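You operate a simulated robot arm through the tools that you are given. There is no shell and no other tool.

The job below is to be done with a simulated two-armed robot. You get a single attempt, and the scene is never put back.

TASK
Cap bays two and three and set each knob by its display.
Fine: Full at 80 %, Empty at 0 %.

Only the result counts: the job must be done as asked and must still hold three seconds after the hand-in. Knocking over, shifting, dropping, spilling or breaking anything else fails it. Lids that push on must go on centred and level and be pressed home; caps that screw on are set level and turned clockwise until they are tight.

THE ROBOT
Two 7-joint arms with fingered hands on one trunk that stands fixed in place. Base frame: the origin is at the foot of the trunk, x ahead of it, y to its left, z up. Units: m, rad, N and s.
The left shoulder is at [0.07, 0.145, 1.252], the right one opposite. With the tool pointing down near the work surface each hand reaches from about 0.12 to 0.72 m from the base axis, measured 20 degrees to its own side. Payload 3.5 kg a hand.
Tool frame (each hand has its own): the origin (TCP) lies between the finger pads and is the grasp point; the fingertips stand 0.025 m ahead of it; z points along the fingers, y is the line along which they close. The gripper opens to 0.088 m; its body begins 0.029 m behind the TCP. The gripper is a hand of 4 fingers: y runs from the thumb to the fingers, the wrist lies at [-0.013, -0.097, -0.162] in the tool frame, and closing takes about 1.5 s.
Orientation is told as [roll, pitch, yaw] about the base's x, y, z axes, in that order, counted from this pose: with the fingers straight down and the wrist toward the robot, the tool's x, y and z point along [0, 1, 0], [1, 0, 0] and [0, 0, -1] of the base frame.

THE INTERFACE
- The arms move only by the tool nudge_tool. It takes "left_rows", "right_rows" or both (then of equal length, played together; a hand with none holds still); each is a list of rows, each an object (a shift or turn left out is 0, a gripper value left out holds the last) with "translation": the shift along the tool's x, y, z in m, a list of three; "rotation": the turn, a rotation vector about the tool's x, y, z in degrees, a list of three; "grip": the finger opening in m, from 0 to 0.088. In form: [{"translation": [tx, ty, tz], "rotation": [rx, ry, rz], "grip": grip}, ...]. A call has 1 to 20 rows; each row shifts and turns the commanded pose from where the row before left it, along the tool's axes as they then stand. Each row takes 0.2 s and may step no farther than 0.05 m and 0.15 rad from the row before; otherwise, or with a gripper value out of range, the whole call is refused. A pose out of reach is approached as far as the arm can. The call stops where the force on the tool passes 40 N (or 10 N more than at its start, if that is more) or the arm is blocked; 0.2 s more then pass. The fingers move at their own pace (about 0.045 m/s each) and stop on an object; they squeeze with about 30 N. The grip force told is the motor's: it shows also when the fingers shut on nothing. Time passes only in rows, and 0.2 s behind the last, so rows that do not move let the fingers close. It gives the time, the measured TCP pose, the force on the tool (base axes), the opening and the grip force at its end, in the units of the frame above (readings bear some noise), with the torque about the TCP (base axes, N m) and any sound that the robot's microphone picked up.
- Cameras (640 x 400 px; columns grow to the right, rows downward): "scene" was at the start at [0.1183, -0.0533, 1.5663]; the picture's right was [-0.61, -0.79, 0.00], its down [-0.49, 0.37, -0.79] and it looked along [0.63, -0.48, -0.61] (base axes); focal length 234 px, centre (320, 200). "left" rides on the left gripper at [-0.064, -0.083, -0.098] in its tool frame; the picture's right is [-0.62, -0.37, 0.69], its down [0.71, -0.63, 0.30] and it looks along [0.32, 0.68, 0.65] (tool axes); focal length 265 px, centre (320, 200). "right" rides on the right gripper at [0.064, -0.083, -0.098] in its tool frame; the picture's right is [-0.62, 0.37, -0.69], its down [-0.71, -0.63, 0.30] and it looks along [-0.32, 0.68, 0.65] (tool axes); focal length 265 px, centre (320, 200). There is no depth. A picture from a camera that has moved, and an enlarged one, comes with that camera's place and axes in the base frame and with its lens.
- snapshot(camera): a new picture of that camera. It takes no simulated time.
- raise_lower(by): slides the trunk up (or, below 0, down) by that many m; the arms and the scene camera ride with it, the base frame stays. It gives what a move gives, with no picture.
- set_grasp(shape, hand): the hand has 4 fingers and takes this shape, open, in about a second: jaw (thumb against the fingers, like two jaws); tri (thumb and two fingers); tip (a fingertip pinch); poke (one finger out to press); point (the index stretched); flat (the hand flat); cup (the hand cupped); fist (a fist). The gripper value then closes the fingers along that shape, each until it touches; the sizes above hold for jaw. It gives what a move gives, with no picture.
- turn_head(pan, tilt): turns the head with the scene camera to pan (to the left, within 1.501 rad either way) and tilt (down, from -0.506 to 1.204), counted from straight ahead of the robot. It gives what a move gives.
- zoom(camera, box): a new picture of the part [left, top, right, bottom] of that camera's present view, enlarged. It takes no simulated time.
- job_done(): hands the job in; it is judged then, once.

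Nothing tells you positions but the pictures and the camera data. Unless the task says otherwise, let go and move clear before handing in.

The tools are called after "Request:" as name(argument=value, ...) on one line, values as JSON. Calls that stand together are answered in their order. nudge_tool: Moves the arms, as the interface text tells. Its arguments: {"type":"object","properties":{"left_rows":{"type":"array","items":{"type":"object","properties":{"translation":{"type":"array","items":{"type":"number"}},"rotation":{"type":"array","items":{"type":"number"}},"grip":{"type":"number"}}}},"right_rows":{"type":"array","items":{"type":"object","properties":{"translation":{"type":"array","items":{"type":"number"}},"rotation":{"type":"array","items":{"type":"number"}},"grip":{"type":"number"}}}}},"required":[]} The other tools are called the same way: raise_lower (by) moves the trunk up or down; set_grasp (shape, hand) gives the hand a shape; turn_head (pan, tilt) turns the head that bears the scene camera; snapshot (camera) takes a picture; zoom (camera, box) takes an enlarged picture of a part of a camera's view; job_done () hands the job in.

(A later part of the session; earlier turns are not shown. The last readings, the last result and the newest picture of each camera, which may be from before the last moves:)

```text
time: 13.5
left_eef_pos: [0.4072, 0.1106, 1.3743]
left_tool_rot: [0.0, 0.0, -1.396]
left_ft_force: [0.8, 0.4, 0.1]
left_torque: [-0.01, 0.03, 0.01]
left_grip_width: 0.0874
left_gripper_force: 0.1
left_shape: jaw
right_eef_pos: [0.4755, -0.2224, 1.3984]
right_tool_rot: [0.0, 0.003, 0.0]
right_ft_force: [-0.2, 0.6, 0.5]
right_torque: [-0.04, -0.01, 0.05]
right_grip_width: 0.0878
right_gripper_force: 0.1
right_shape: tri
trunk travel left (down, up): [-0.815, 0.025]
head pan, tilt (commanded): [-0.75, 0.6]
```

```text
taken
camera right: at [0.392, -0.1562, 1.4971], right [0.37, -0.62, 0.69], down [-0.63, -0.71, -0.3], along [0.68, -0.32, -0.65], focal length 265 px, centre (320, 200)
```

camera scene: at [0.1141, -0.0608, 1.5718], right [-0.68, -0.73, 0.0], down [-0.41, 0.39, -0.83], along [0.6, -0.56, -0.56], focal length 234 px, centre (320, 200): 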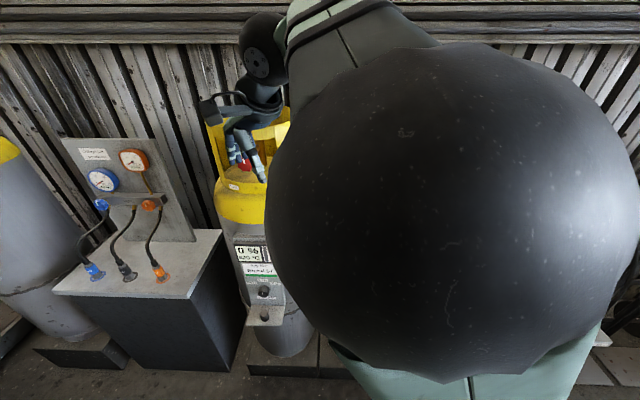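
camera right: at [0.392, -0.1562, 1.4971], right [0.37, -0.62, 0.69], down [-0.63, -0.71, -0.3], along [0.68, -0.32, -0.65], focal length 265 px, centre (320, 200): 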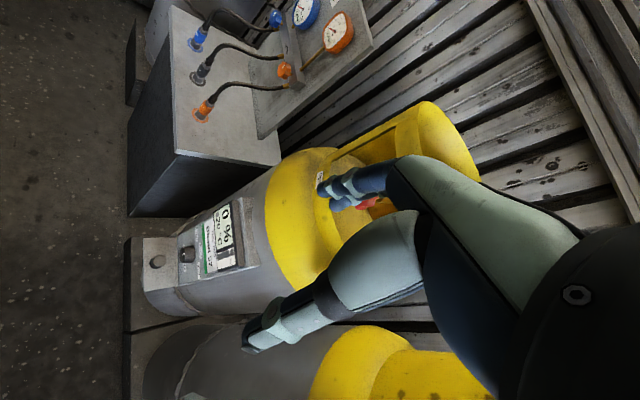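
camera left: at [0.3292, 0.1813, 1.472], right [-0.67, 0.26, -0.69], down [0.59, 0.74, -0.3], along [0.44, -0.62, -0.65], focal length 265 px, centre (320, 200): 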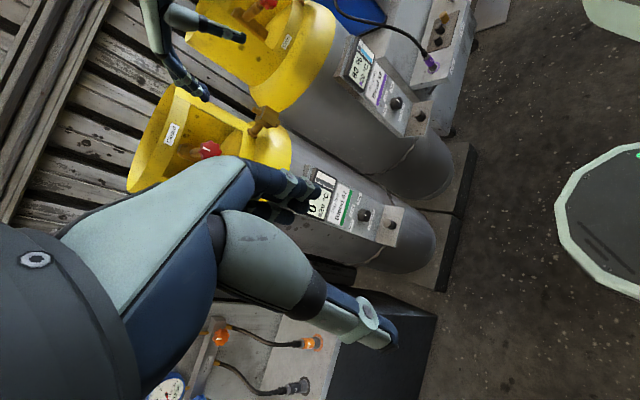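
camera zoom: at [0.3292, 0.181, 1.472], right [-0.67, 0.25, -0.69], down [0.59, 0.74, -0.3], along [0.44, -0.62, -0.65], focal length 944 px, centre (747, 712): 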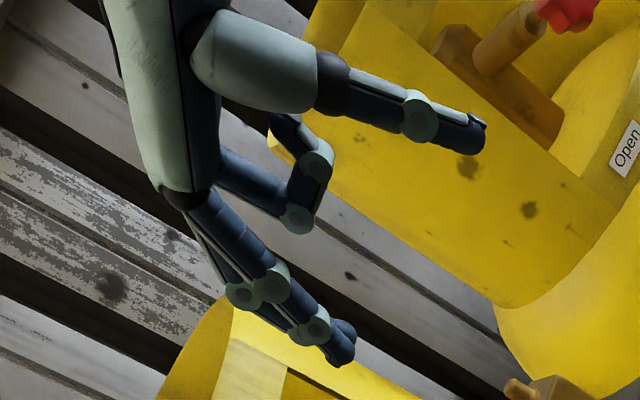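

In "tri" one finger folds away, leaving thumb and two fingers, which should centre a round cap. I'll close it to about cap size in free air to see how the tips sit.

Request:
nudge_tool(right_rows=[{"grip": 0.032}, {}, {}, {}, {}, {}])

Request:
zoom(camera="left", box=[110, 0, 290, 112])

Request:
zoom(camera="right", box=[220, 130, 440, 370])

```text
time: 14.9
left_eef_pos: [0.407, 0.1109, 1.3752]
left_tool_rot: [0.0, 0.0, -1.396]
left_ft_force: [-0.4, 0.5, -0.8]
left_torque: [0.0, 0.0, 0.02]
left_grip_width: 0.0874
left_gripper_force: 0.0
left_shape: jaw
right_eef_pos: [0.4769, -0.2207, 1.3973]
right_tool_rot: [0.0, 0.002, 0.0]
right_ft_force: [-0.1, -0.6, 1.1]
right_torque: [0.01, -0.03, 0.0]
right_grip_width: 0.0324
right_gripper_force: 0.1
right_shape: tri
trunk travel left (down, up): [-0.815, 0.025]
head pan, tilt (commanded): [-0.75, 0.6]
```

```text
3.56 times, centred on (200, 56) of left
camera zoom: at [0.3293, 0.181, 1.472], right [-0.68, 0.25, -0.69], down [0.59, 0.74, -0.3], along [0.44, -0.62, -0.65], focal length 944 px, centre (747, 712)
```

zoom: 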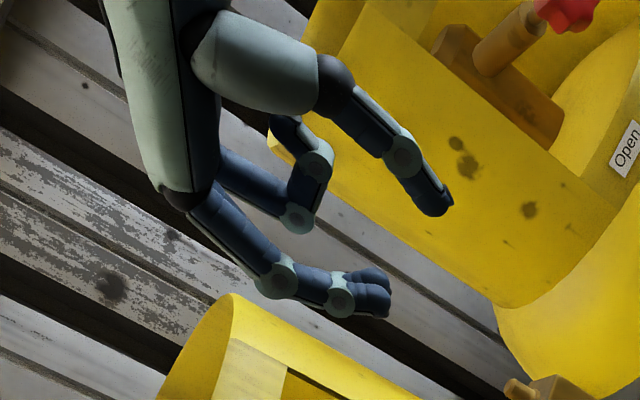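

```text
1.67 times, centred on (330, 250) of right
camera zoom: at [0.392, -0.1562, 1.4971], right [0.37, -0.62, 0.69], down [-0.63, -0.71, -0.3], along [0.68, -0.32, -0.65], focal length 442 px, centre (303, 117)
```

zoom: 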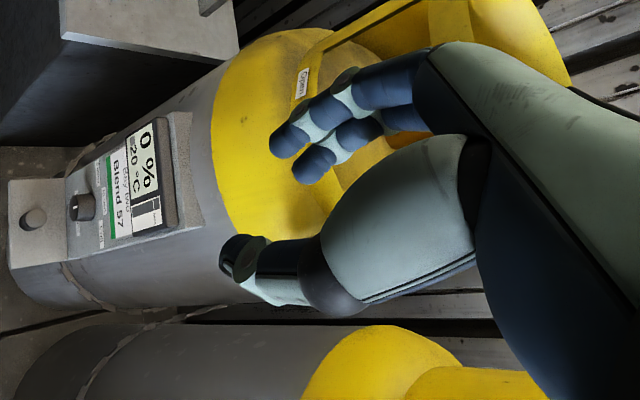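

The tri grip has two fingertips against the thumb, symmetric about the tool centre. I'll turn the right hand so it closes along the row (parallel to the panels), shift slightly back, then bring it down in front of bay two.

Request:
nudge_tool(right_rows=[{"rotation": [0, 0, -7.2], "grip": 0.06}, {"rotation": [0, 0, -7.2]}, {"rotation": [0, 0, -7.2]}, {"rotation": [0, 0, -7.2]}, {"rotation": [0, 0, -7.2]}, {"rotation": [0, 0, -7]}, {"translation": [0.036, 0, 0.03]}, {"translation": [0, 0.04, 0.03]}, {"translation": [0, 0.04, 0.03]}, {}])

Request:
snapshot(camera="right")

Request:
snapshot(camera="left")

```text
time: 17.1
left_eef_pos: [0.405, 0.1107, 1.376]
left_tool_rot: [0.001, -0.002, -1.397]
left_ft_force: [-0.3, 0.2, 0.8]
left_torque: [0.02, 0.0, 0.0]
left_grip_width: 0.0875
left_gripper_force: 0.1
left_shape: jaw
right_eef_pos: [0.509, -0.1419, 1.3093]
right_tool_rot: [-0.001, 0.0, 0.751]
right_ft_force: [-0.2, -0.2, 0.5]
right_torque: [-0.04, 0.02, -0.01]
right_grip_width: 0.0595
right_gripper_force: 0.0
right_shape: tri
trunk travel left (down, up): [-0.815, 0.025]
head pan, tilt (commanded): [-0.75, 0.6]
```

```text
taken
camera right: at [0.403, -0.1506, 1.4069], right [0.69, -0.2, 0.69], down [0.03, -0.95, -0.3], along [0.72, 0.23, -0.65], focal length 265 px, centre (320, 200)
```

right: 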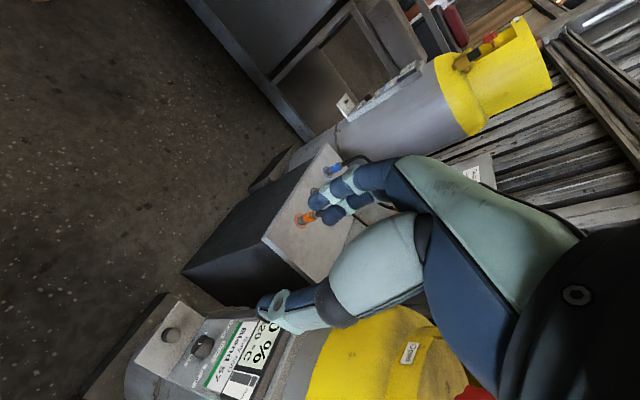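

```text
taken
camera left: at [0.3274, 0.1811, 1.4724], right [-0.67, 0.25, -0.69], down [0.59, 0.74, -0.3], along [0.44, -0.62, -0.65], focal length 265 px, centre (320, 200)
```

left: 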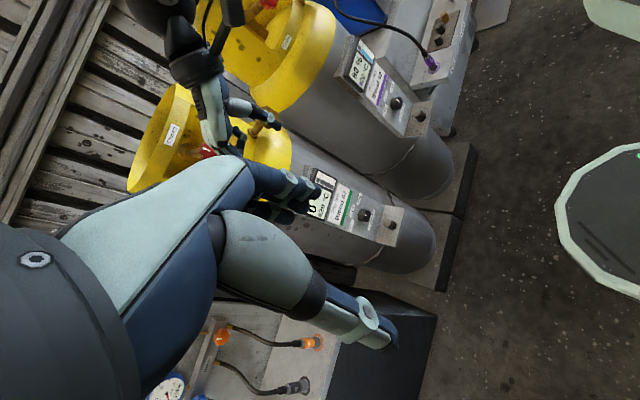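

The hand is aligned and in front of bay two at about n = 0.45. Now I lower it to about z 0.91, still clear in front of the shelf.

Request:
nudge_tool(right_rows=[{"translation": [0, 0, 0.045]}, {"translation": [0, 0, 0.045]}, {"translation": [0, 0, 0.045]}, {"translation": [0, 0, 0.045]}, {"translation": [0, 0, 0.045]}, {"translation": [0, 0, 0.045]}, {"translation": [0, 0, 0.045]}, {"translation": [0, 0, 0.045]}, {"translation": [0, 0, 0.04]}, {}])

Request:
snapshot(camera="right")

Request:
snapshot(camera="scene")

Request:
snapshot(camera="left")

```text
time: 19.3
left_eef_pos: [0.4069, 0.11, 1.3739]
left_tool_rot: [0.0, 0.001, -1.396]
left_ft_force: [-1.0, 0.4, -1.5]
left_torque: [-0.03, 0.02, 0.01]
left_grip_width: 0.0879
left_gripper_force: 0.0
left_shape: jaw
right_eef_pos: [0.5095, -0.1415, 0.9053]
right_tool_rot: [0.002, 0.0, 0.75]
right_ft_force: [0.4, 0.2, 0.0]
right_torque: [0.01, 0.0, 0.02]
right_grip_width: 0.0599
right_gripper_force: 0.1
right_shape: tri
trunk travel left (down, up): [-0.815, 0.025]
head pan, tilt (commanded): [-0.75, 0.6]
```

```text
taken
camera right: at [0.4034, -0.1499, 1.0063], right [0.69, -0.2, 0.69], down [0.03, -0.95, -0.3], along [0.72, 0.23, -0.65], focal length 265 px, centre (320, 200)
```

right: 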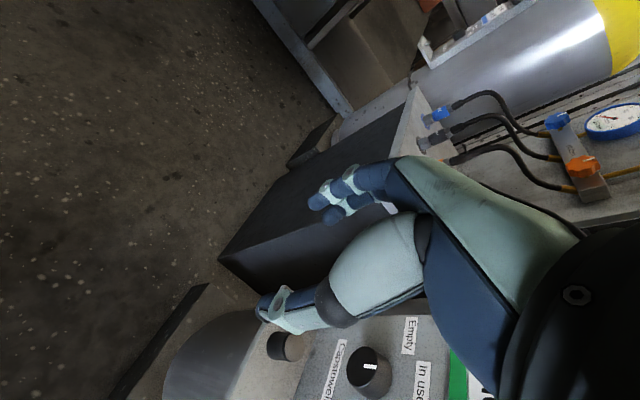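

```text
taken
camera scene: at [0.114, -0.0606, 1.5718], right [-0.68, -0.73, 0.0], down [-0.41, 0.39, -0.83], along [0.6, -0.56, -0.56], focal length 234 px, centre (320, 200)
```

scene: 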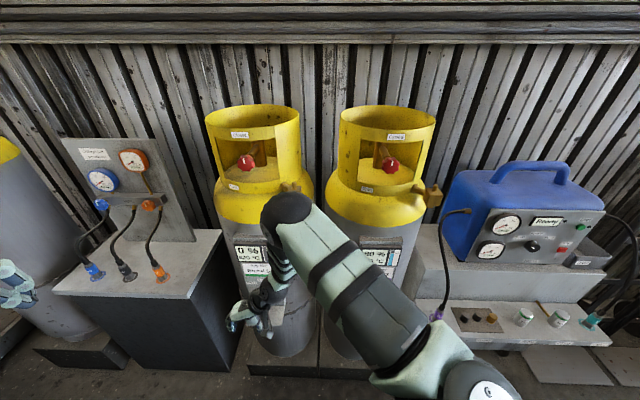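

```text
taken
camera left: at [0.3288, 0.1812, 1.4721], right [-0.67, 0.25, -0.69], down [0.59, 0.74, -0.3], along [0.44, -0.62, -0.65], focal length 265 px, centre (320, 200)
```

left: 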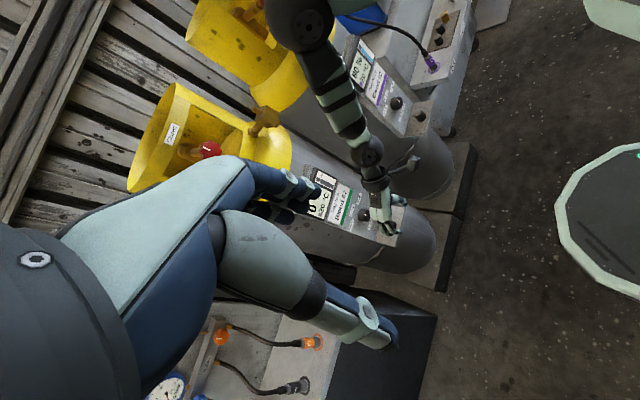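

The hand is at z 0.905 in front of the shelf with the elbow well clear. I'll lean the hand back 20° so the palm stays away from the knob and display.

Request:
nudge_tool(right_rows=[{"rotation": [0, -7, 0]}, {"rotation": [0, -7, 0]}, {"rotation": [0, -6, 0]}, {}])

Request:
snapshot(camera="right")

Request:
zoom(camera="left", box=[300, 120, 440, 260])

Request:
zoom(camera="scene", box=[190, 220, 350, 370])

```text
time: 20.3
left_eef_pos: [0.4081, 0.1094, 1.3744]
left_tool_rot: [-0.001, 0.001, -1.396]
left_ft_force: [-0.8, -0.7, 1.1]
left_torque: [-0.02, 0.04, 0.01]
left_grip_width: 0.0878
left_gripper_force: 0.0
left_shape: jaw
right_eef_pos: [0.5098, -0.1416, 0.9068]
right_tool_rot: [-0.348, 0.001, 0.75]
right_ft_force: [-0.6, -0.1, -0.2]
right_torque: [0.05, -0.03, -0.01]
right_grip_width: 0.0595
right_gripper_force: 0.0
right_shape: tri
trunk travel left (down, up): [-0.815, 0.025]
head pan, tilt (commanded): [-0.75, 0.6]
```

```text
taken
camera right: at [0.3832, -0.1284, 0.9784], right [0.51, 0.0, 0.86], down [0.07, -1.0, -0.04], along [0.86, 0.08, -0.5], focal length 265 px, centre (320, 200)
```

right: 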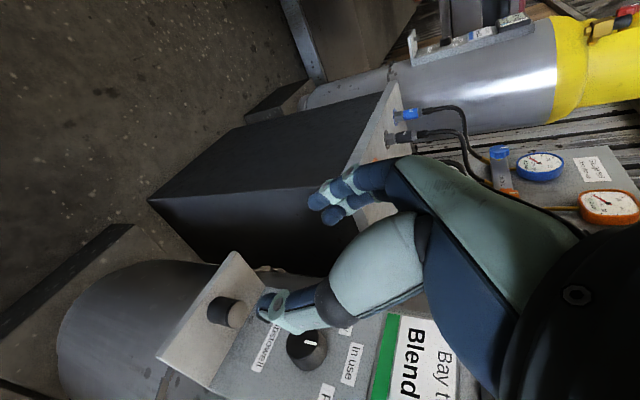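

```text
2.86 times, centred on (370, 190) of left
camera zoom: at [0.3295, 0.1807, 1.472], right [-0.68, 0.26, -0.69], down [0.59, 0.74, -0.3], along [0.44, -0.62, -0.65], focal length 758 px, centre (177, 229)
```

zoom: 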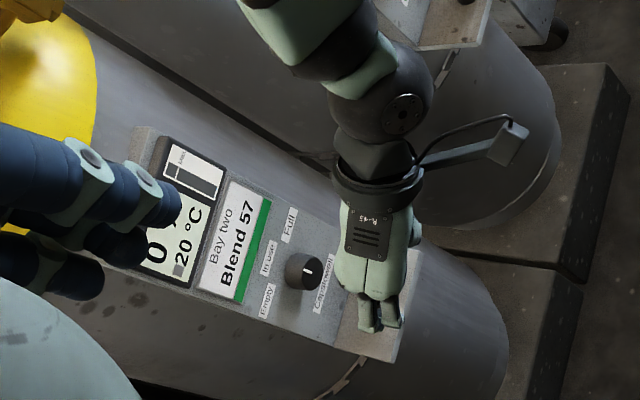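

```text
2.67 times, centred on (270, 295) of scene
camera zoom: at [0.1148, -0.0612, 1.5717], right [-0.68, -0.73, 0.0], down [-0.41, 0.39, -0.82], along [0.6, -0.56, -0.57], focal length 624 px, centre (453, -53)
```

zoom: 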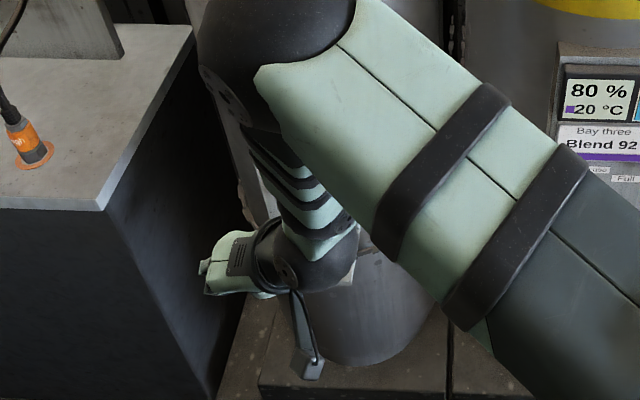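

The lean is set. I'll zoom the right camera on the cap and knob to fix the cap's position relative to the hand.

Request:
zoom(camera="right", box=[150, 240, 310, 370])

```text
3.08 times, centred on (230, 305) of right
camera zoom: at [0.3832, -0.1284, 0.9784], right [0.51, 0.0, 0.86], down [0.07, -1.0, -0.04], along [0.86, 0.08, -0.5], focal length 817 px, centre (597, -123)
```

zoom: 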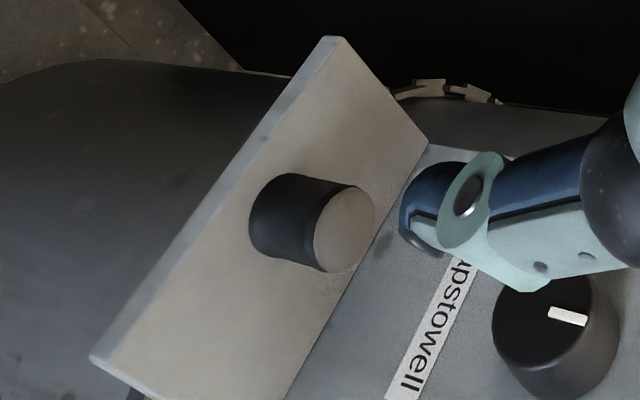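

The cap top centre comes out at [0.5985, -0.2315, 0.745] and the shelf at about z 0.713. I'll move to a pre-grasp point 6 cm back along the finger line and check.

Request:
nudge_tool(right_rows=[{"translation": [-0.0146, 0.0009, 0.0326]}, {"translation": [-0.0146, 0.0009, 0.0326]}, {"translation": [-0.0146, 0.0009, 0.0326]}, {"translation": [-0.0146, 0.0009, 0.0327]}, {}])

Request:
snapshot(camera="right")

Request:
zoom(camera="left", box=[300, 120, 440, 260])

```text
time: 21.5
left_eef_pos: [0.4084, 0.1101, 1.3752]
left_tool_rot: [-0.001, 0.001, -1.398]
left_ft_force: [-0.5, 0.4, -0.7]
left_torque: [0.02, -0.02, 0.02]
left_grip_width: 0.0878
left_gripper_force: 0.0
left_shape: jaw
right_eef_pos: [0.5809, -0.2112, 0.804]
right_tool_rot: [-0.351, 0.002, 0.749]
right_ft_force: [0.3, 0.9, -0.2]
right_torque: [-0.03, -0.04, -0.01]
right_grip_width: 0.0598
right_gripper_force: 0.0
right_shape: tri
trunk travel left (down, up): [-0.815, 0.025]
head pan, tilt (commanded): [-0.75, 0.6]
```

```text
taken
camera right: at [0.4543, -0.1993, 0.8755], right [0.51, 0.0, 0.86], down [0.07, -1.0, -0.04], along [0.86, 0.08, -0.51], focal length 265 px, centre (320, 200)
```

right: 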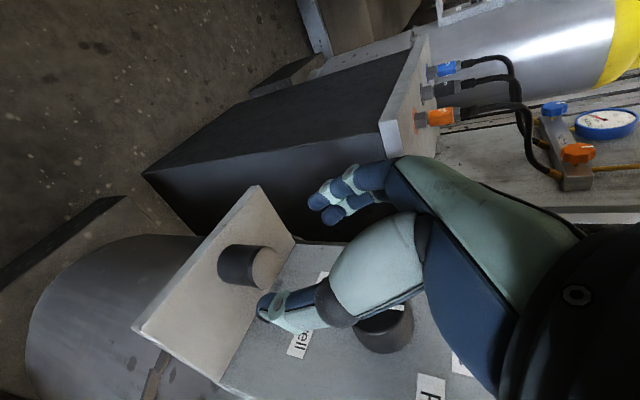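

```text
2.86 times, centred on (370, 190) of left
camera zoom: at [0.3291, 0.1813, 1.472], right [-0.67, 0.25, -0.69], down [0.59, 0.74, -0.3], along [0.44, -0.62, -0.65], focal length 758 px, centre (177, 229)
```

zoom: 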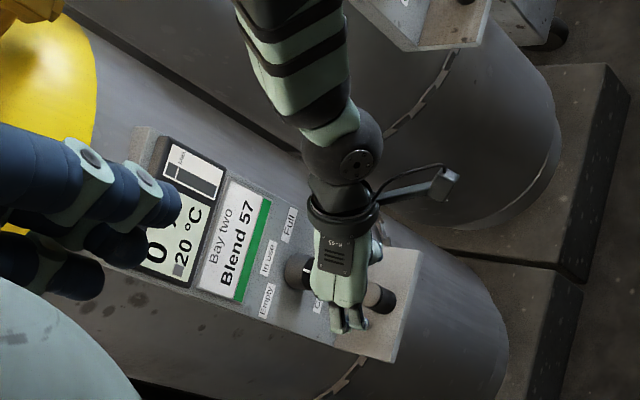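

The projection of the cap matches the estimate, so the hand is centred on it. I'll advance 6 cm along the fingers.

Request:
nudge_tool(right_rows=[{"translation": [0, 0, 0.02]}, {"translation": [0, 0, 0.02]}, {"translation": [0, 0, 0.012]}, {"translation": [0, 0, 0.008]}, {}])

Request:
snapshot(camera="right")

Request:
zoom(camera="left", box=[300, 120, 440, 260])

```text
time: 22.7
left_eef_pos: [0.4069, 0.1094, 1.3746]
left_tool_rot: [-0.001, -0.001, -1.395]
left_ft_force: [0.1, -0.6, 0.8]
left_torque: [0.0, 0.0, 0.02]
left_grip_width: 0.0877
left_gripper_force: 0.1
left_shape: jaw
right_eef_pos: [0.593, -0.2266, 0.7484]
right_tool_rot: [-0.349, 0.002, 0.751]
right_ft_force: [-0.6, -0.5, 1.0]
right_torque: [-0.03, -0.02, -0.01]
right_grip_width: 0.0597
right_gripper_force: 0.1
right_shape: tri
trunk travel left (down, up): [-0.815, 0.025]
head pan, tilt (commanded): [-0.75, 0.6]
```

```text
taken
camera right: at [0.4678, -0.214, 0.8192], right [0.51, 0.0, 0.86], down [0.07, -1.0, -0.04], along [0.86, 0.08, -0.51], focal length 265 px, centre (320, 200)
```

right: 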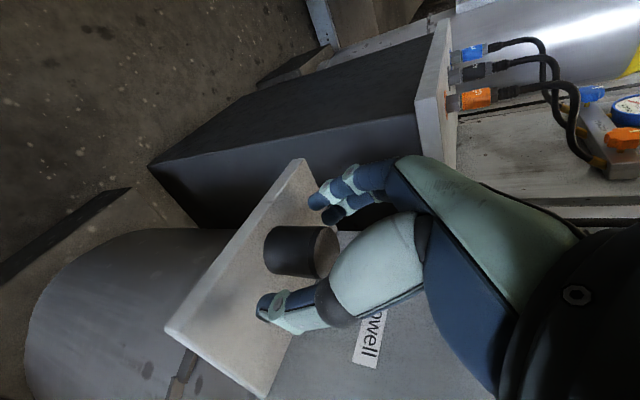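

```text
2.86 times, centred on (370, 190) of left
camera zoom: at [0.3293, 0.1811, 1.472], right [-0.68, 0.25, -0.69], down [0.59, 0.74, -0.3], along [0.44, -0.62, -0.65], focal length 758 px, centre (177, 229)
```

zoom: 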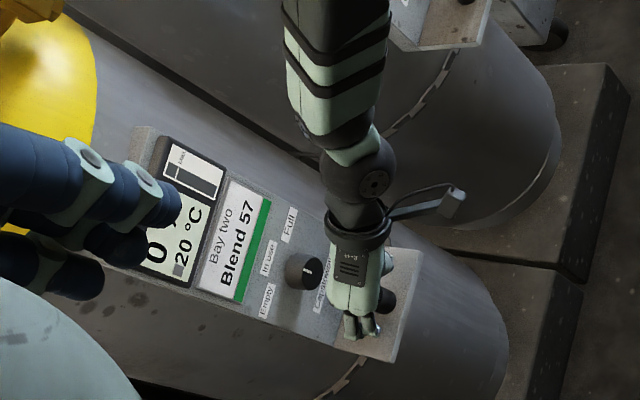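

The cap sits between the thumb and fingers. A close zoom to check centring before closing.

Request:
zoom(camera="right", box=[230, 150, 390, 350])

Request:
zoom(camera="left", box=[355, 180, 405, 240])

```text
2.00 times, centred on (310, 250) of right
camera zoom: at [0.4678, -0.214, 0.8192], right [0.51, 0.0, 0.86], down [0.07, -1.0, -0.04], along [0.86, 0.08, -0.51], focal length 531 px, centre (340, 100)
```

zoom: 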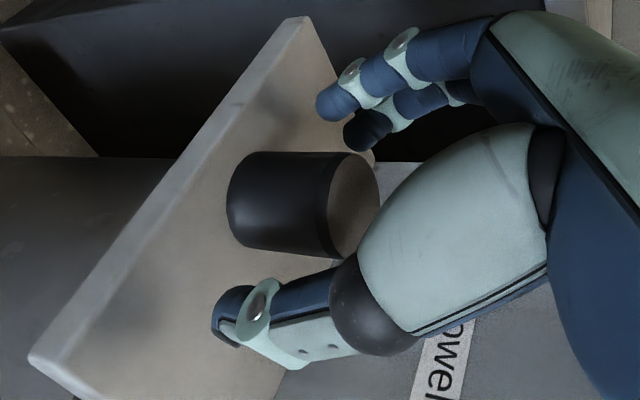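

```text
6.67 times, centred on (380, 210) of left
camera zoom: at [0.3293, 0.1811, 1.472], right [-0.68, 0.25, -0.69], down [0.59, 0.74, -0.3], along [0.44, -0.62, -0.65], focal length 1769 px, centre (-80, 133)
```

zoom: 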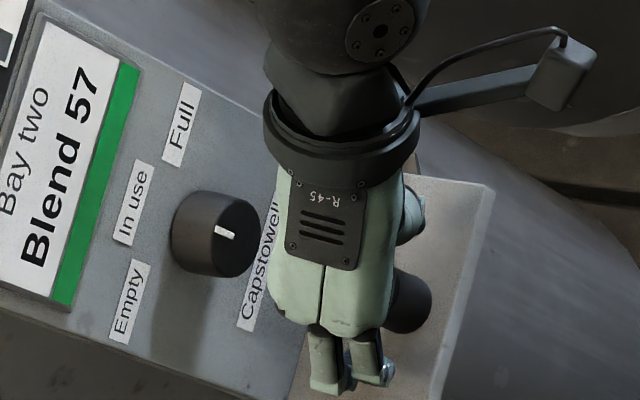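

The geometry checks out within a few millimetres, so I close on the cap.

Request:
nudge_tool(right_rows=[{"grip": 0.045}, {}, {"grip": 0.01}, {}, {}, {}, {}])

Request:
zoom(camera="right", box=[230, 150, 390, 350])

Request:
zoom(camera="left", box=[355, 180, 405, 240])

```text
time: 24.3
left_eef_pos: [0.4071, 0.1097, 1.3745]
left_tool_rot: [0.0, 0.0, -1.396]
left_ft_force: [0.4, 0.4, 0.1]
left_torque: [-0.04, 0.01, 0.01]
left_grip_width: 0.0878
left_gripper_force: 0.0
left_shape: jaw
right_eef_pos: [0.5929, -0.2268, 0.7483]
right_tool_rot: [-0.349, 0.001, 0.751]
right_ft_force: [0.3, -0.4, 0.0]
right_torque: [0.01, 0.01, -0.01]
right_grip_width: 0.0224
right_gripper_force: 30.3
right_shape: tri
trunk travel left (down, up): [-0.815, 0.025]
head pan, tilt (commanded): [-0.75, 0.6]
```

```text
2.00 times, centred on (310, 250) of right
camera zoom: at [0.4678, -0.2139, 0.8194], right [0.51, 0.0, 0.86], down [0.07, -1.0, -0.04], along [0.86, 0.08, -0.5], focal length 531 px, centre (340, 100)
```

zoom: 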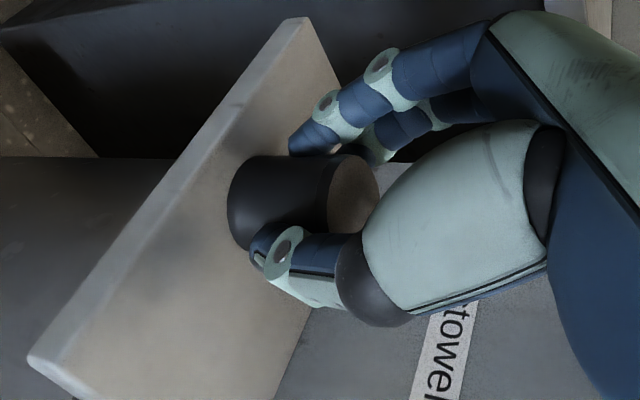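

```text
6.67 times, centred on (380, 210) of left
camera zoom: at [0.3293, 0.181, 1.472], right [-0.68, 0.25, -0.69], down [0.59, 0.74, -0.3], along [0.44, -0.62, -0.65], focal length 1769 px, centre (-80, 133)
```

zoom: 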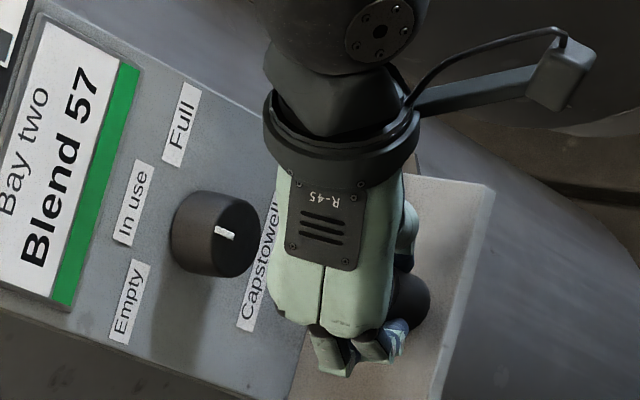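

The cap is gripped with 30 N. I'll lift it 2 cm straight up and check that it comes along level.

Request:
nudge_tool(right_rows=[{"translation": [-0.0034, 0, -0.0094]}, {"translation": [-0.0034, 0, -0.0094]}, {}])

Request:
zoom(camera="right", box=[230, 150, 390, 350])

Request:
zoom(camera="left", box=[345, 170, 415, 240])

```text
time: 25.1
left_eef_pos: [0.4072, 0.1094, 1.3747]
left_tool_rot: [-0.001, -0.001, -1.396]
left_ft_force: [-0.1, -0.2, 0.0]
left_torque: [0.04, 0.0, 0.02]
left_grip_width: 0.0872
left_gripper_force: 0.0
left_shape: jaw
right_eef_pos: [0.5937, -0.2273, 0.7697]
right_tool_rot: [-0.35, 0.001, 0.749]
right_ft_force: [0.5, -0.7, -0.2]
right_torque: [-0.01, 0.01, 0.02]
right_grip_width: 0.0222
right_gripper_force: 30.0
right_shape: tri
trunk travel left (down, up): [-0.815, 0.025]
head pan, tilt (commanded): [-0.75, 0.6]
```

```text
2.00 times, centred on (310, 250) of right
camera zoom: at [0.4676, -0.2142, 0.8393], right [0.51, 0.0, 0.86], down [0.07, -1.0, -0.04], along [0.86, 0.08, -0.5], focal length 531 px, centre (340, 100)
```

zoom: 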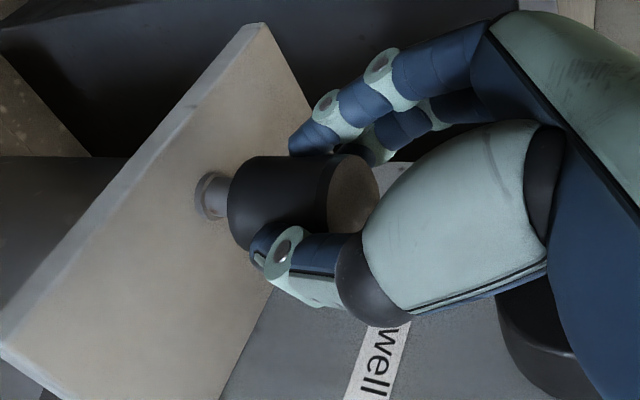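

```text
5.71 times, centred on (380, 205) of left
camera zoom: at [0.3295, 0.1808, 1.472], right [-0.68, 0.25, -0.69], down [0.59, 0.74, -0.3], along [0.44, -0.62, -0.65], focal length 1517 px, centre (-23, 171)
```

zoom: 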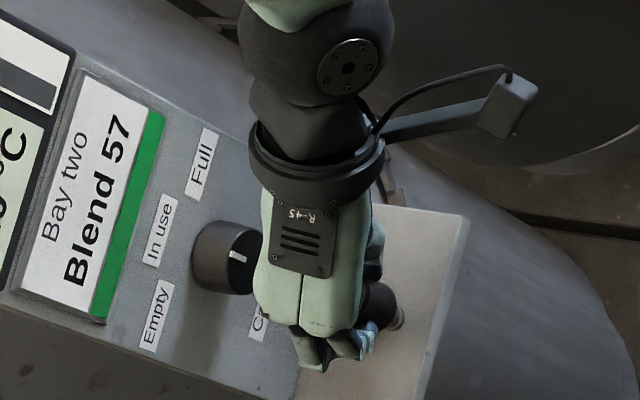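

The cap lifted cleanly off a small stow peg on the shelf and hangs level in the grip. I'll lift a bit more, back away from the panel, and then raise it toward outlet height.

Request:
nudge_tool(right_rows=[{"translation": [-0.0034, 0, -0.0094]}, {"translation": [-0.0034, 0, -0.0094]}, {"translation": [0.0268, 0, -0.0239]}, {"translation": [0.0268, 0, -0.0239]}, {"translation": [0.0268, 0, -0.0239]}, {}])

Request:
zoom(camera="right", box=[150, 130, 390, 350])

```text
time: 26.5
left_eef_pos: [0.408, 0.1112, 1.376]
left_tool_rot: [0.001, 0.0, -1.397]
left_ft_force: [0.3, -0.1, 0.1]
left_torque: [0.02, -0.01, 0.0]
left_grip_width: 0.0876
left_gripper_force: 0.1
left_shape: jaw
right_eef_pos: [0.5268, -0.1536, 0.8289]
right_tool_rot: [-0.351, 0.002, 0.751]
right_ft_force: [-0.9, 0.0, -0.1]
right_torque: [0.02, 0.0, 0.01]
right_grip_width: 0.0224
right_gripper_force: 30.1
right_shape: tri
trunk travel left (down, up): [-0.815, 0.025]
head pan, tilt (commanded): [-0.75, 0.6]
```

```text
1.82 times, centred on (270, 240) of right
camera zoom: at [0.3995, -0.1415, 0.8996], right [0.51, 0.0, 0.86], down [0.07, -1.0, -0.04], along [0.86, 0.08, -0.5], focal length 483 px, centre (411, 127)
```

zoom: 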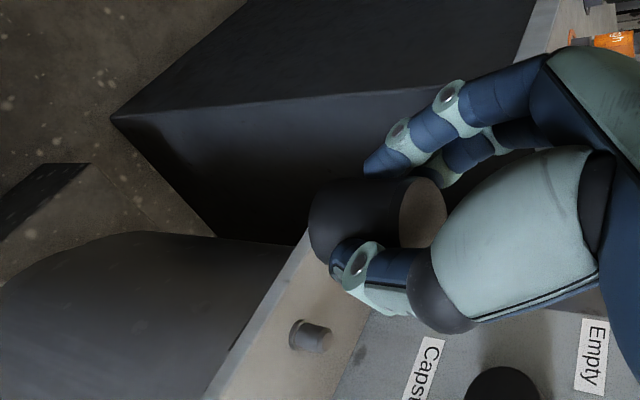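

The empty peg is visible and the cap is held firmly. I'll raise the hand to about z 1.33.

Request:
nudge_tool(right_rows=[{"translation": [-0.0153, 0, -0.0423]}, {"translation": [-0.0153, 0, -0.0423]}, {"translation": [-0.0153, 0, -0.0423]}, {"translation": [-0.0153, 0, -0.0423]}, {"translation": [-0.0153, 0, -0.0423]}, {"translation": [-0.0153, 0, -0.0423]}, {"translation": [-0.0153, 0, -0.0423]}, {"translation": [-0.0153, 0, -0.0423]}, {"translation": [-0.0153, 0, -0.0423]}, {"translation": [-0.0153, 0, -0.0423]}, {"translation": [-0.0153, 0, -0.0423]}, {}])

Request:
snapshot(camera="right")

Request:
snapshot(camera="left")

```text
time: 29.1
left_eef_pos: [0.408, 0.11, 1.3745]
left_tool_rot: [-0.001, -0.001, -1.397]
left_ft_force: [0.3, 0.5, 0.3]
left_torque: [0.02, 0.02, 0.02]
left_grip_width: 0.0875
left_gripper_force: 0.1
left_shape: jaw
right_eef_pos: [0.5261, -0.1529, 1.3237]
right_tool_rot: [-0.348, 0.001, 0.75]
right_ft_force: [-0.9, 0.2, -0.3]
right_torque: [0.04, -0.02, -0.01]
right_grip_width: 0.0221
right_gripper_force: 29.6
right_shape: tri
trunk travel left (down, up): [-0.815, 0.025]
head pan, tilt (commanded): [-0.75, 0.6]
```

```text
taken
camera right: at [0.3997, -0.1415, 1.3946], right [0.51, 0.0, 0.86], down [0.07, -1.0, -0.04], along [0.86, 0.08, -0.5], focal length 265 px, centre (320, 200)
```

right: 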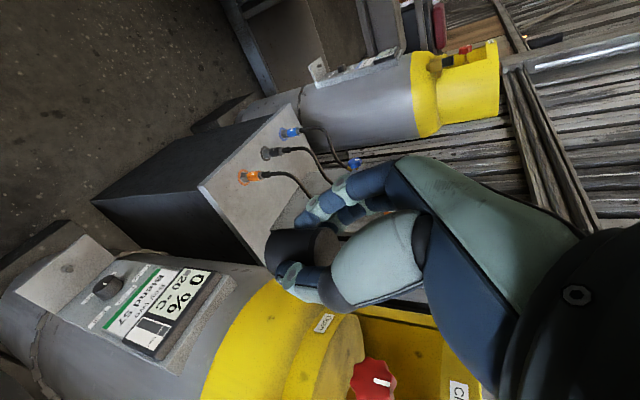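

```text
taken
camera left: at [0.3297, 0.1807, 1.4719], right [-0.68, 0.25, -0.69], down [0.59, 0.74, -0.3], along [0.44, -0.62, -0.65], focal length 265 px, centre (320, 200)
```

left: 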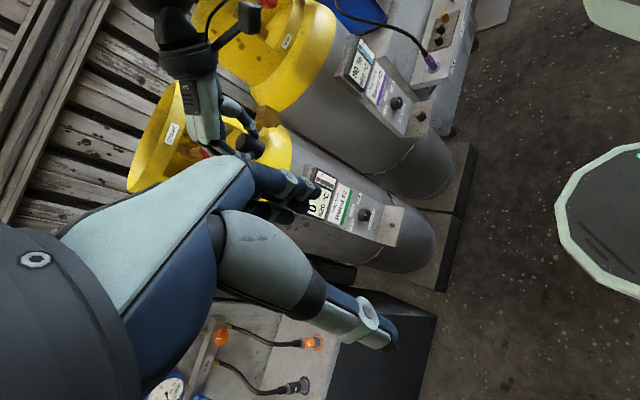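

The cap is at height, so I slide it along the row in front of bay two's outlet and start moving in.

Request:
nudge_tool(right_rows=[{"translation": [0, -0.042, 0]}, {"translation": [0, -0.042, 0]}, {"translation": [0, -0.042, 0]}, {"translation": [-0.0376, 0, 0.0136]}, {"translation": [-0.0376, 0, 0.0136]}, {"translation": [-0.0376, 0, 0.0136]}, {}])

Request:
snapshot(camera="right")

Request:
zoom(camera="left", box=[160, 20, 340, 180])

```text
time: 30.7
left_eef_pos: [0.407, 0.1113, 1.3751]
left_tool_rot: [0.001, 0.001, -1.395]
left_ft_force: [0.0, 0.7, 0.9]
left_torque: [-0.02, -0.04, -0.01]
left_grip_width: 0.0879
left_gripper_force: 0.1
left_shape: jaw
right_eef_pos: [0.5165, -0.3266, 1.3226]
right_tool_rot: [-0.35, 0.002, 0.75]
right_ft_force: [0.3, 1.1, -0.3]
right_torque: [0.0, -0.01, -0.01]
right_grip_width: 0.0219
right_gripper_force: 30.4
right_shape: tri
trunk travel left (down, up): [-0.815, 0.025]
head pan, tilt (commanded): [-0.75, 0.6]
```

```text
taken
camera right: at [0.3895, -0.3132, 1.3942], right [0.51, 0.0, 0.86], down [0.07, -1.0, -0.04], along [0.86, 0.08, -0.5], focal length 265 px, centre (320, 200)
```

right: 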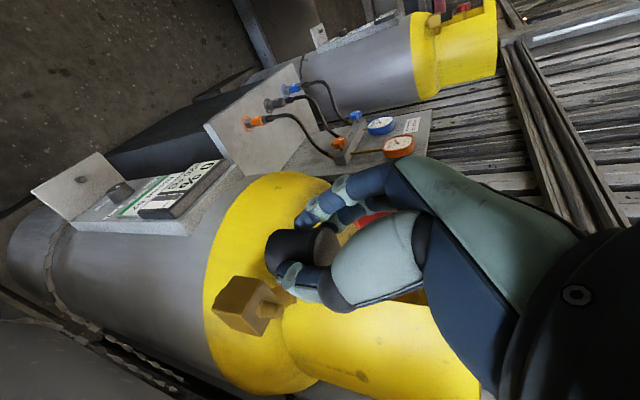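

```text
2.50 times, centred on (250, 100) of left
camera zoom: at [0.329, 0.1822, 1.4719], right [-0.67, 0.25, -0.69], down [0.59, 0.74, -0.31], along [0.44, -0.62, -0.65], focal length 664 px, centre (495, 450)
```

zoom: 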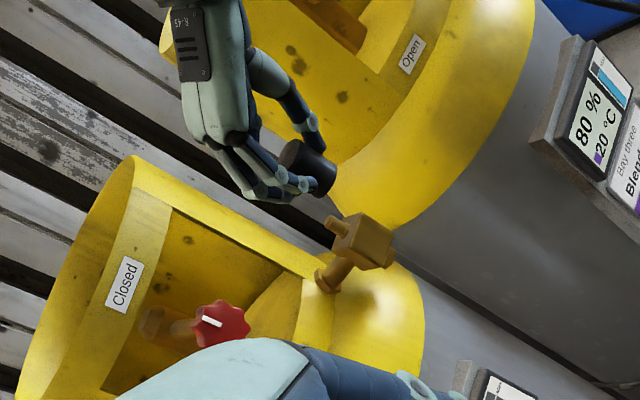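

Both views show the cap near the stub. I'll zoom for accurate stub coordinates.

Request:
zoom(camera="right", box=[200, 210, 340, 350])

Request:
zoom(camera="left", box=[240, 60, 300, 120])

```text
2.86 times, centred on (270, 280) of right
camera zoom: at [0.3895, -0.3132, 1.3942], right [0.51, 0.0, 0.86], down [0.07, -1.0, -0.04], along [0.86, 0.08, -0.5], focal length 758 px, centre (463, -29)
```

zoom: 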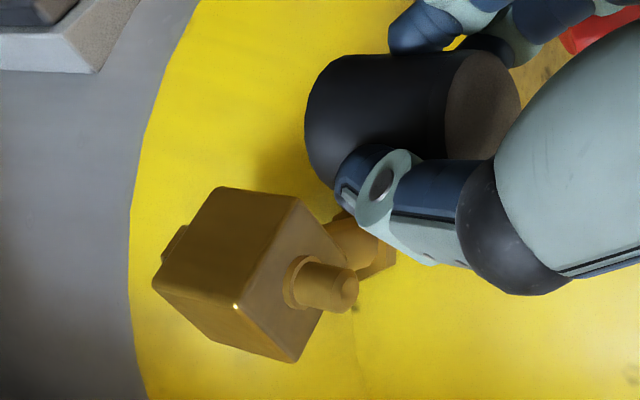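

```text
6.67 times, centred on (270, 90) of left
camera zoom: at [0.329, 0.1822, 1.4719], right [-0.67, 0.25, -0.69], down [0.59, 0.74, -0.31], along [0.44, -0.62, -0.65], focal length 1769 px, centre (653, 933)
```

zoom: 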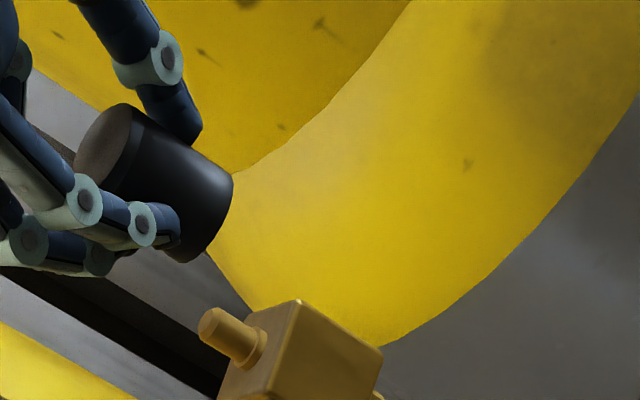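

Triangulating both cameras: stub top at about [0.574, -0.3905, 1.244], cap top at [0.521, -0.332, 1.322]. I move the cap over the stub, leaving about 2 cm gap.

Request:
nudge_tool(right_rows=[{"translation": [-0.0218, -0.0004, 0.0169]}, {"translation": [-0.0218, -0.0004, 0.0169]}, {"translation": [-0.0219, -0.0005, 0.0168]}, {}])

Request:
snapshot(camera="right")

Request:
zoom(camera="right", box=[230, 190, 370, 330])

Request:
zoom(camera="left", box=[230, 70, 300, 130])

```text
time: 31.7
left_eef_pos: [0.4074, 0.1117, 1.3764]
left_tool_rot: [-0.001, 0.001, -1.397]
left_ft_force: [0.4, 0.7, 1.0]
left_torque: [0.01, 0.03, 0.02]
left_grip_width: 0.0875
left_gripper_force: 0.0
left_shape: jaw
right_eef_pos: [0.5678, -0.3854, 1.2981]
right_tool_rot: [-0.349, 0.003, 0.751]
right_ft_force: [-0.3, 0.2, -0.7]
right_torque: [0.04, -0.01, -0.02]
right_grip_width: 0.022
right_gripper_force: 29.8
right_shape: tri
trunk travel left (down, up): [-0.815, 0.025]
head pan, tilt (commanded): [-0.75, 0.6]
```

```text
taken
camera right: at [0.442, -0.3729, 1.3688], right [0.51, 0.0, 0.86], down [0.07, -1.0, -0.04], along [0.86, 0.08, -0.5], focal length 265 px, centre (320, 200)
```

right: 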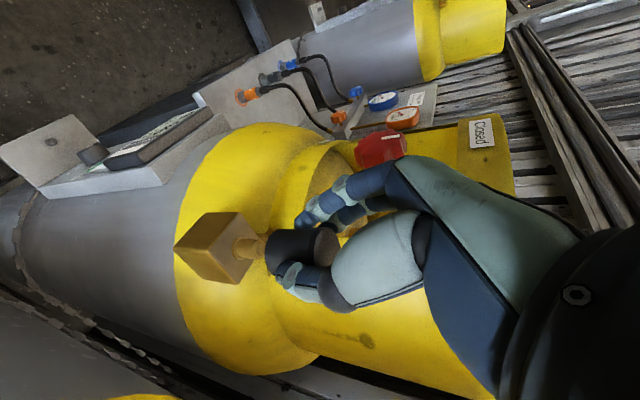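

```text
2.86 times, centred on (300, 260) of right
camera zoom: at [0.442, -0.3729, 1.3688], right [0.51, 0.0, 0.86], down [0.07, -1.0, -0.04], along [0.86, 0.08, -0.5], focal length 758 px, centre (377, 29)
```

zoom: 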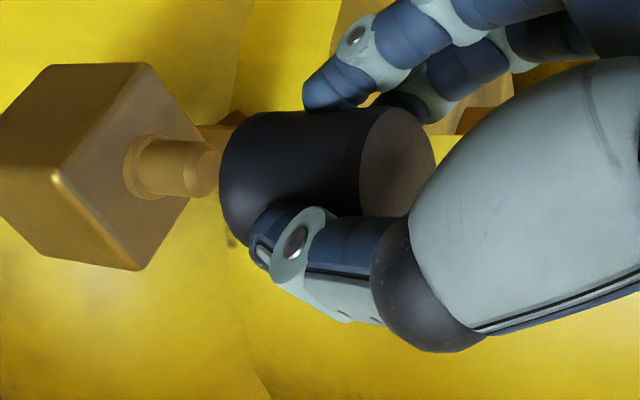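

```text
6.67 times, centred on (265, 100) of left
camera zoom: at [0.3291, 0.181, 1.472], right [-0.67, 0.25, -0.69], down [0.59, 0.74, -0.3], along [0.44, -0.62, -0.65], focal length 1769 px, centre (687, 867)
```

zoom: 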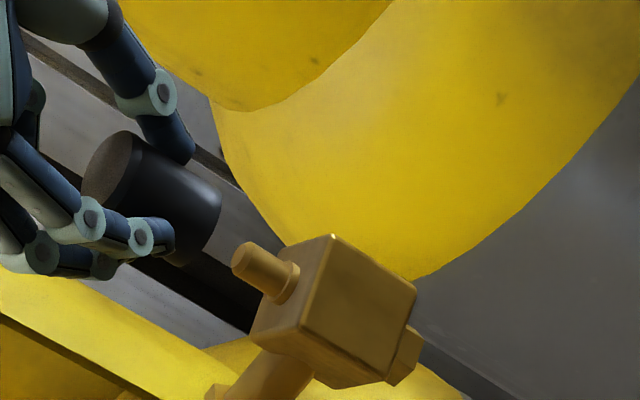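

The cap is nearly over the stub, about 3 mm short in x. I correct that and lower to a few millimetres above the stub, then check again.

Request:
nudge_tool(right_rows=[{"translation": [0.0018, 0.0011, 0.0079]}, {"translation": [0.0018, 0.0011, 0.0079]}, {}])

Request:
zoom(camera="right", box=[230, 190, 350, 310])

Request:
zoom(camera="left", box=[235, 80, 285, 125])

```text
time: 32.5
left_eef_pos: [0.4081, 0.1109, 1.3753]
left_tool_rot: [-0.002, -0.001, -1.394]
left_ft_force: [-0.1, 0.0, -0.4]
left_torque: [0.01, 0.0, 0.0]
left_grip_width: 0.0876
left_gripper_force: 0.1
left_shape: jaw
right_eef_pos: [0.5704, -0.3841, 1.282]
right_tool_rot: [-0.35, 0.003, 0.752]
right_ft_force: [0.3, 0.4, -0.4]
right_torque: [-0.03, -0.01, 0.01]
right_grip_width: 0.022
right_gripper_force: 30.1
right_shape: tri
trunk travel left (down, up): [-0.815, 0.025]
head pan, tilt (commanded): [-0.75, 0.6]
```

```text
3.33 times, centred on (290, 250) of right
camera zoom: at [0.4444, -0.372, 1.3528], right [0.51, 0.0, 0.86], down [0.07, -1.0, -0.04], along [0.86, 0.08, -0.5], focal length 885 px, centre (420, 33)
```

zoom: 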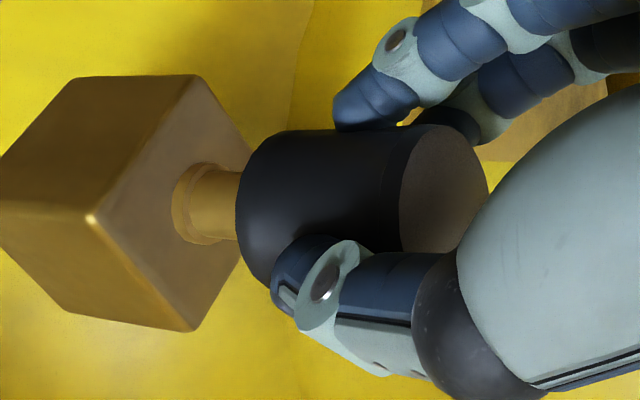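

```text
8.89 times, centred on (260, 102) of left
camera zoom: at [0.329, 0.1811, 1.472], right [-0.67, 0.25, -0.69], down [0.59, 0.74, -0.3], along [0.44, -0.62, -0.65], focal length 2359 px, centre (853, 1067)
```

zoom: 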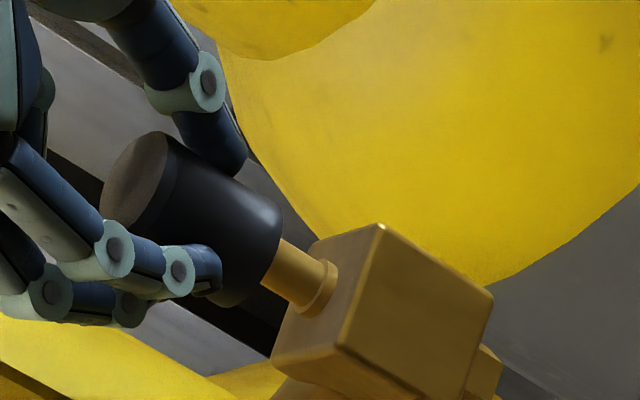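

The cap is within about a millimetre of the stub axis in both views. I'll lower in small steps while watching the force.

Request:
nudge_tool(right_rows=[{"translation": [0.0012, 0.0003, 0.0038]}, {"translation": [0.0014, 0, 0.0038]}, {"translation": [0.0014, 0, 0.0038]}, {}])

Request:
zoom(camera="right", box=[230, 190, 350, 310])

Request:
zoom(camera="left", box=[235, 80, 285, 125])

```text
time: 33.5
left_eef_pos: [0.4065, 0.1113, 1.3739]
left_tool_rot: [0.001, 0.001, -1.395]
left_ft_force: [0.1, -0.4, 0.4]
left_torque: [0.02, 0.03, -0.01]
left_grip_width: 0.0877
left_gripper_force: 0.1
left_shape: jaw
right_eef_pos: [0.5695, -0.3851, 1.2704]
right_tool_rot: [-0.348, 0.001, 0.752]
right_ft_force: [0.9, -0.6, -0.7]
right_torque: [-0.02, 0.03, 0.03]
right_grip_width: 0.0219
right_gripper_force: 29.7
right_shape: tri
trunk travel left (down, up): [-0.815, 0.025]
head pan, tilt (commanded): [-0.75, 0.6]
```

```text
3.33 times, centred on (290, 250) of right
camera zoom: at [0.4449, -0.3721, 1.3405], right [0.51, 0.0, 0.86], down [0.07, -1.0, -0.04], along [0.86, 0.08, -0.5], focal length 885 px, centre (420, 33)
```

zoom: 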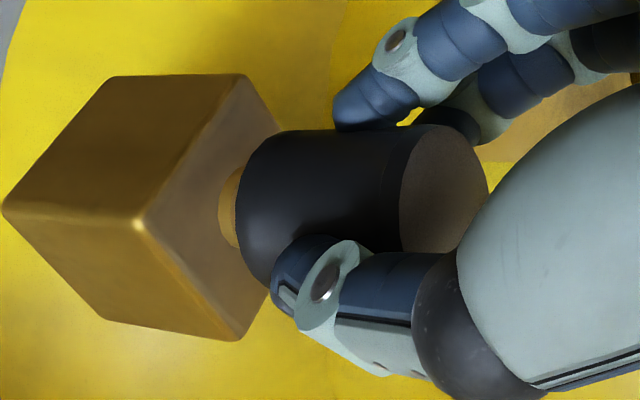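

```text
8.89 times, centred on (260, 102) of left
camera zoom: at [0.3294, 0.1809, 1.472], right [-0.68, 0.25, -0.69], down [0.59, 0.74, -0.3], along [0.44, -0.62, -0.65], focal length 2359 px, centre (853, 1067)
```

zoom: 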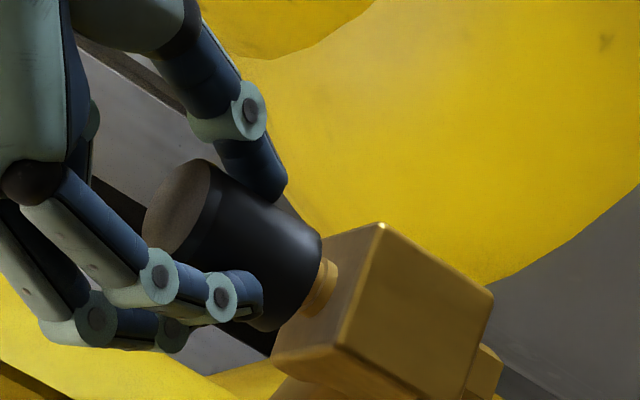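

The cap is going over the stub with no contact force. I continue down in 2–3 mm steps until it meets resistance.

Request:
nudge_tool(right_rows=[{"translation": [0.001, 0, 0.0028]}, {"translation": [0.001, 0, 0.0028]}, {}])

Request:
zoom(camera="left", box=[235, 80, 285, 125])

```text
time: 34.3
left_eef_pos: [0.407, 0.1094, 1.3746]
left_tool_rot: [0.0, 0.0, -1.395]
left_ft_force: [0.2, 0.5, -0.4]
left_torque: [0.04, -0.03, 0.04]
left_grip_width: 0.0876
left_gripper_force: 0.0
left_shape: jaw
right_eef_pos: [0.5714, -0.3843, 1.2645]
right_tool_rot: [-0.348, 0.002, 0.75]
right_ft_force: [-0.1, 0.4, -0.1]
right_torque: [0.03, -0.02, -0.03]
right_grip_width: 0.0221
right_gripper_force: 30.0
right_shape: tri
trunk travel left (down, up): [-0.815, 0.025]
head pan, tilt (commanded): [-0.75, 0.6]
```

```text
8.89 times, centred on (260, 102) of left
camera zoom: at [0.3292, 0.181, 1.472], right [-0.67, 0.25, -0.69], down [0.59, 0.74, -0.3], along [0.44, -0.62, -0.65], focal length 2359 px, centre (853, 1067)
```

zoom: 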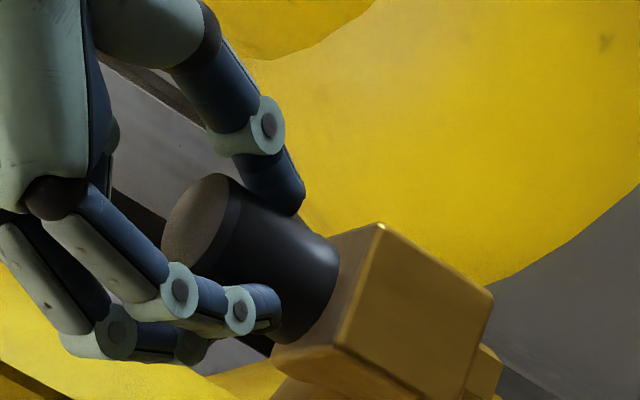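

No resistance yet and the cap bottom is near the block. I continue in small steps.

Request:
nudge_tool(right_rows=[{"translation": [0.0007, 0, 0.0019]}, {"translation": [0.0007, 0, 0.0019]}, {}])

Request:
zoom(camera="left", box=[235, 80, 285, 125])

Request:
zoom(camera="right", box=[230, 190, 350, 310])

```text
time: 35.1
left_eef_pos: [0.4065, 0.1104, 1.375]
left_tool_rot: [0.001, -0.002, -1.396]
left_ft_force: [-0.3, -0.7, 0.4]
left_torque: [-0.02, 0.02, -0.01]
left_grip_width: 0.0876
left_gripper_force: 0.1
left_shape: jaw
right_eef_pos: [0.5698, -0.3857, 1.2605]
right_tool_rot: [-0.352, 0.0, 0.748]
right_ft_force: [0.5, 0.1, 4.9]
right_torque: [0.0, -0.06, 0.0]
right_grip_width: 0.0221
right_gripper_force: 30.1
right_shape: tri
trunk travel left (down, up): [-0.815, 0.025]
head pan, tilt (commanded): [-0.75, 0.6]
```

```text
8.89 times, centred on (260, 102) of left
camera zoom: at [0.3288, 0.1812, 1.4722], right [-0.67, 0.25, -0.69], down [0.59, 0.74, -0.3], along [0.44, -0.62, -0.65], focal length 2359 px, centre (853, 1067)
```

zoom: 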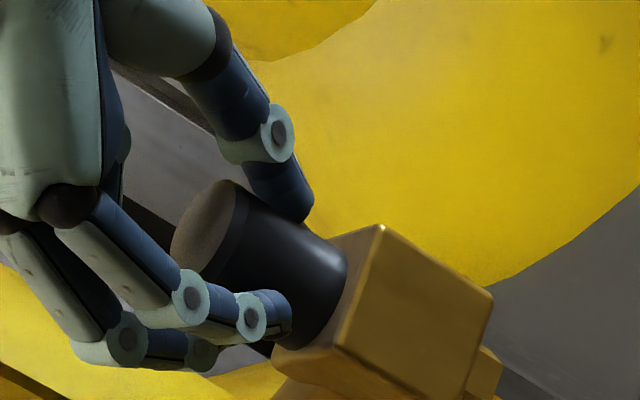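

```text
3.33 times, centred on (290, 250) of right
camera zoom: at [0.4448, -0.3718, 1.3316], right [0.5, 0.0, 0.86], down [0.07, -1.0, -0.04], along [0.86, 0.08, -0.5], focal length 885 px, centre (420, 33)
```

zoom: 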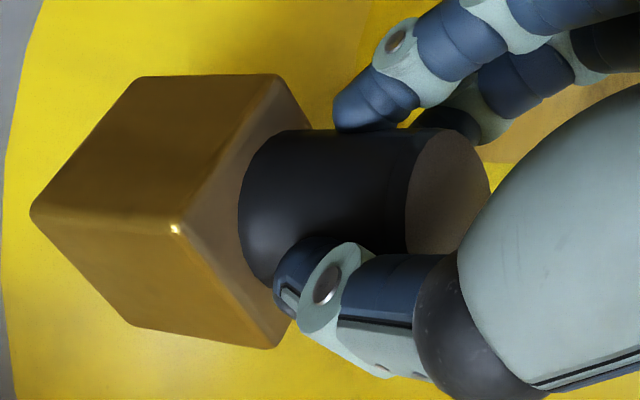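

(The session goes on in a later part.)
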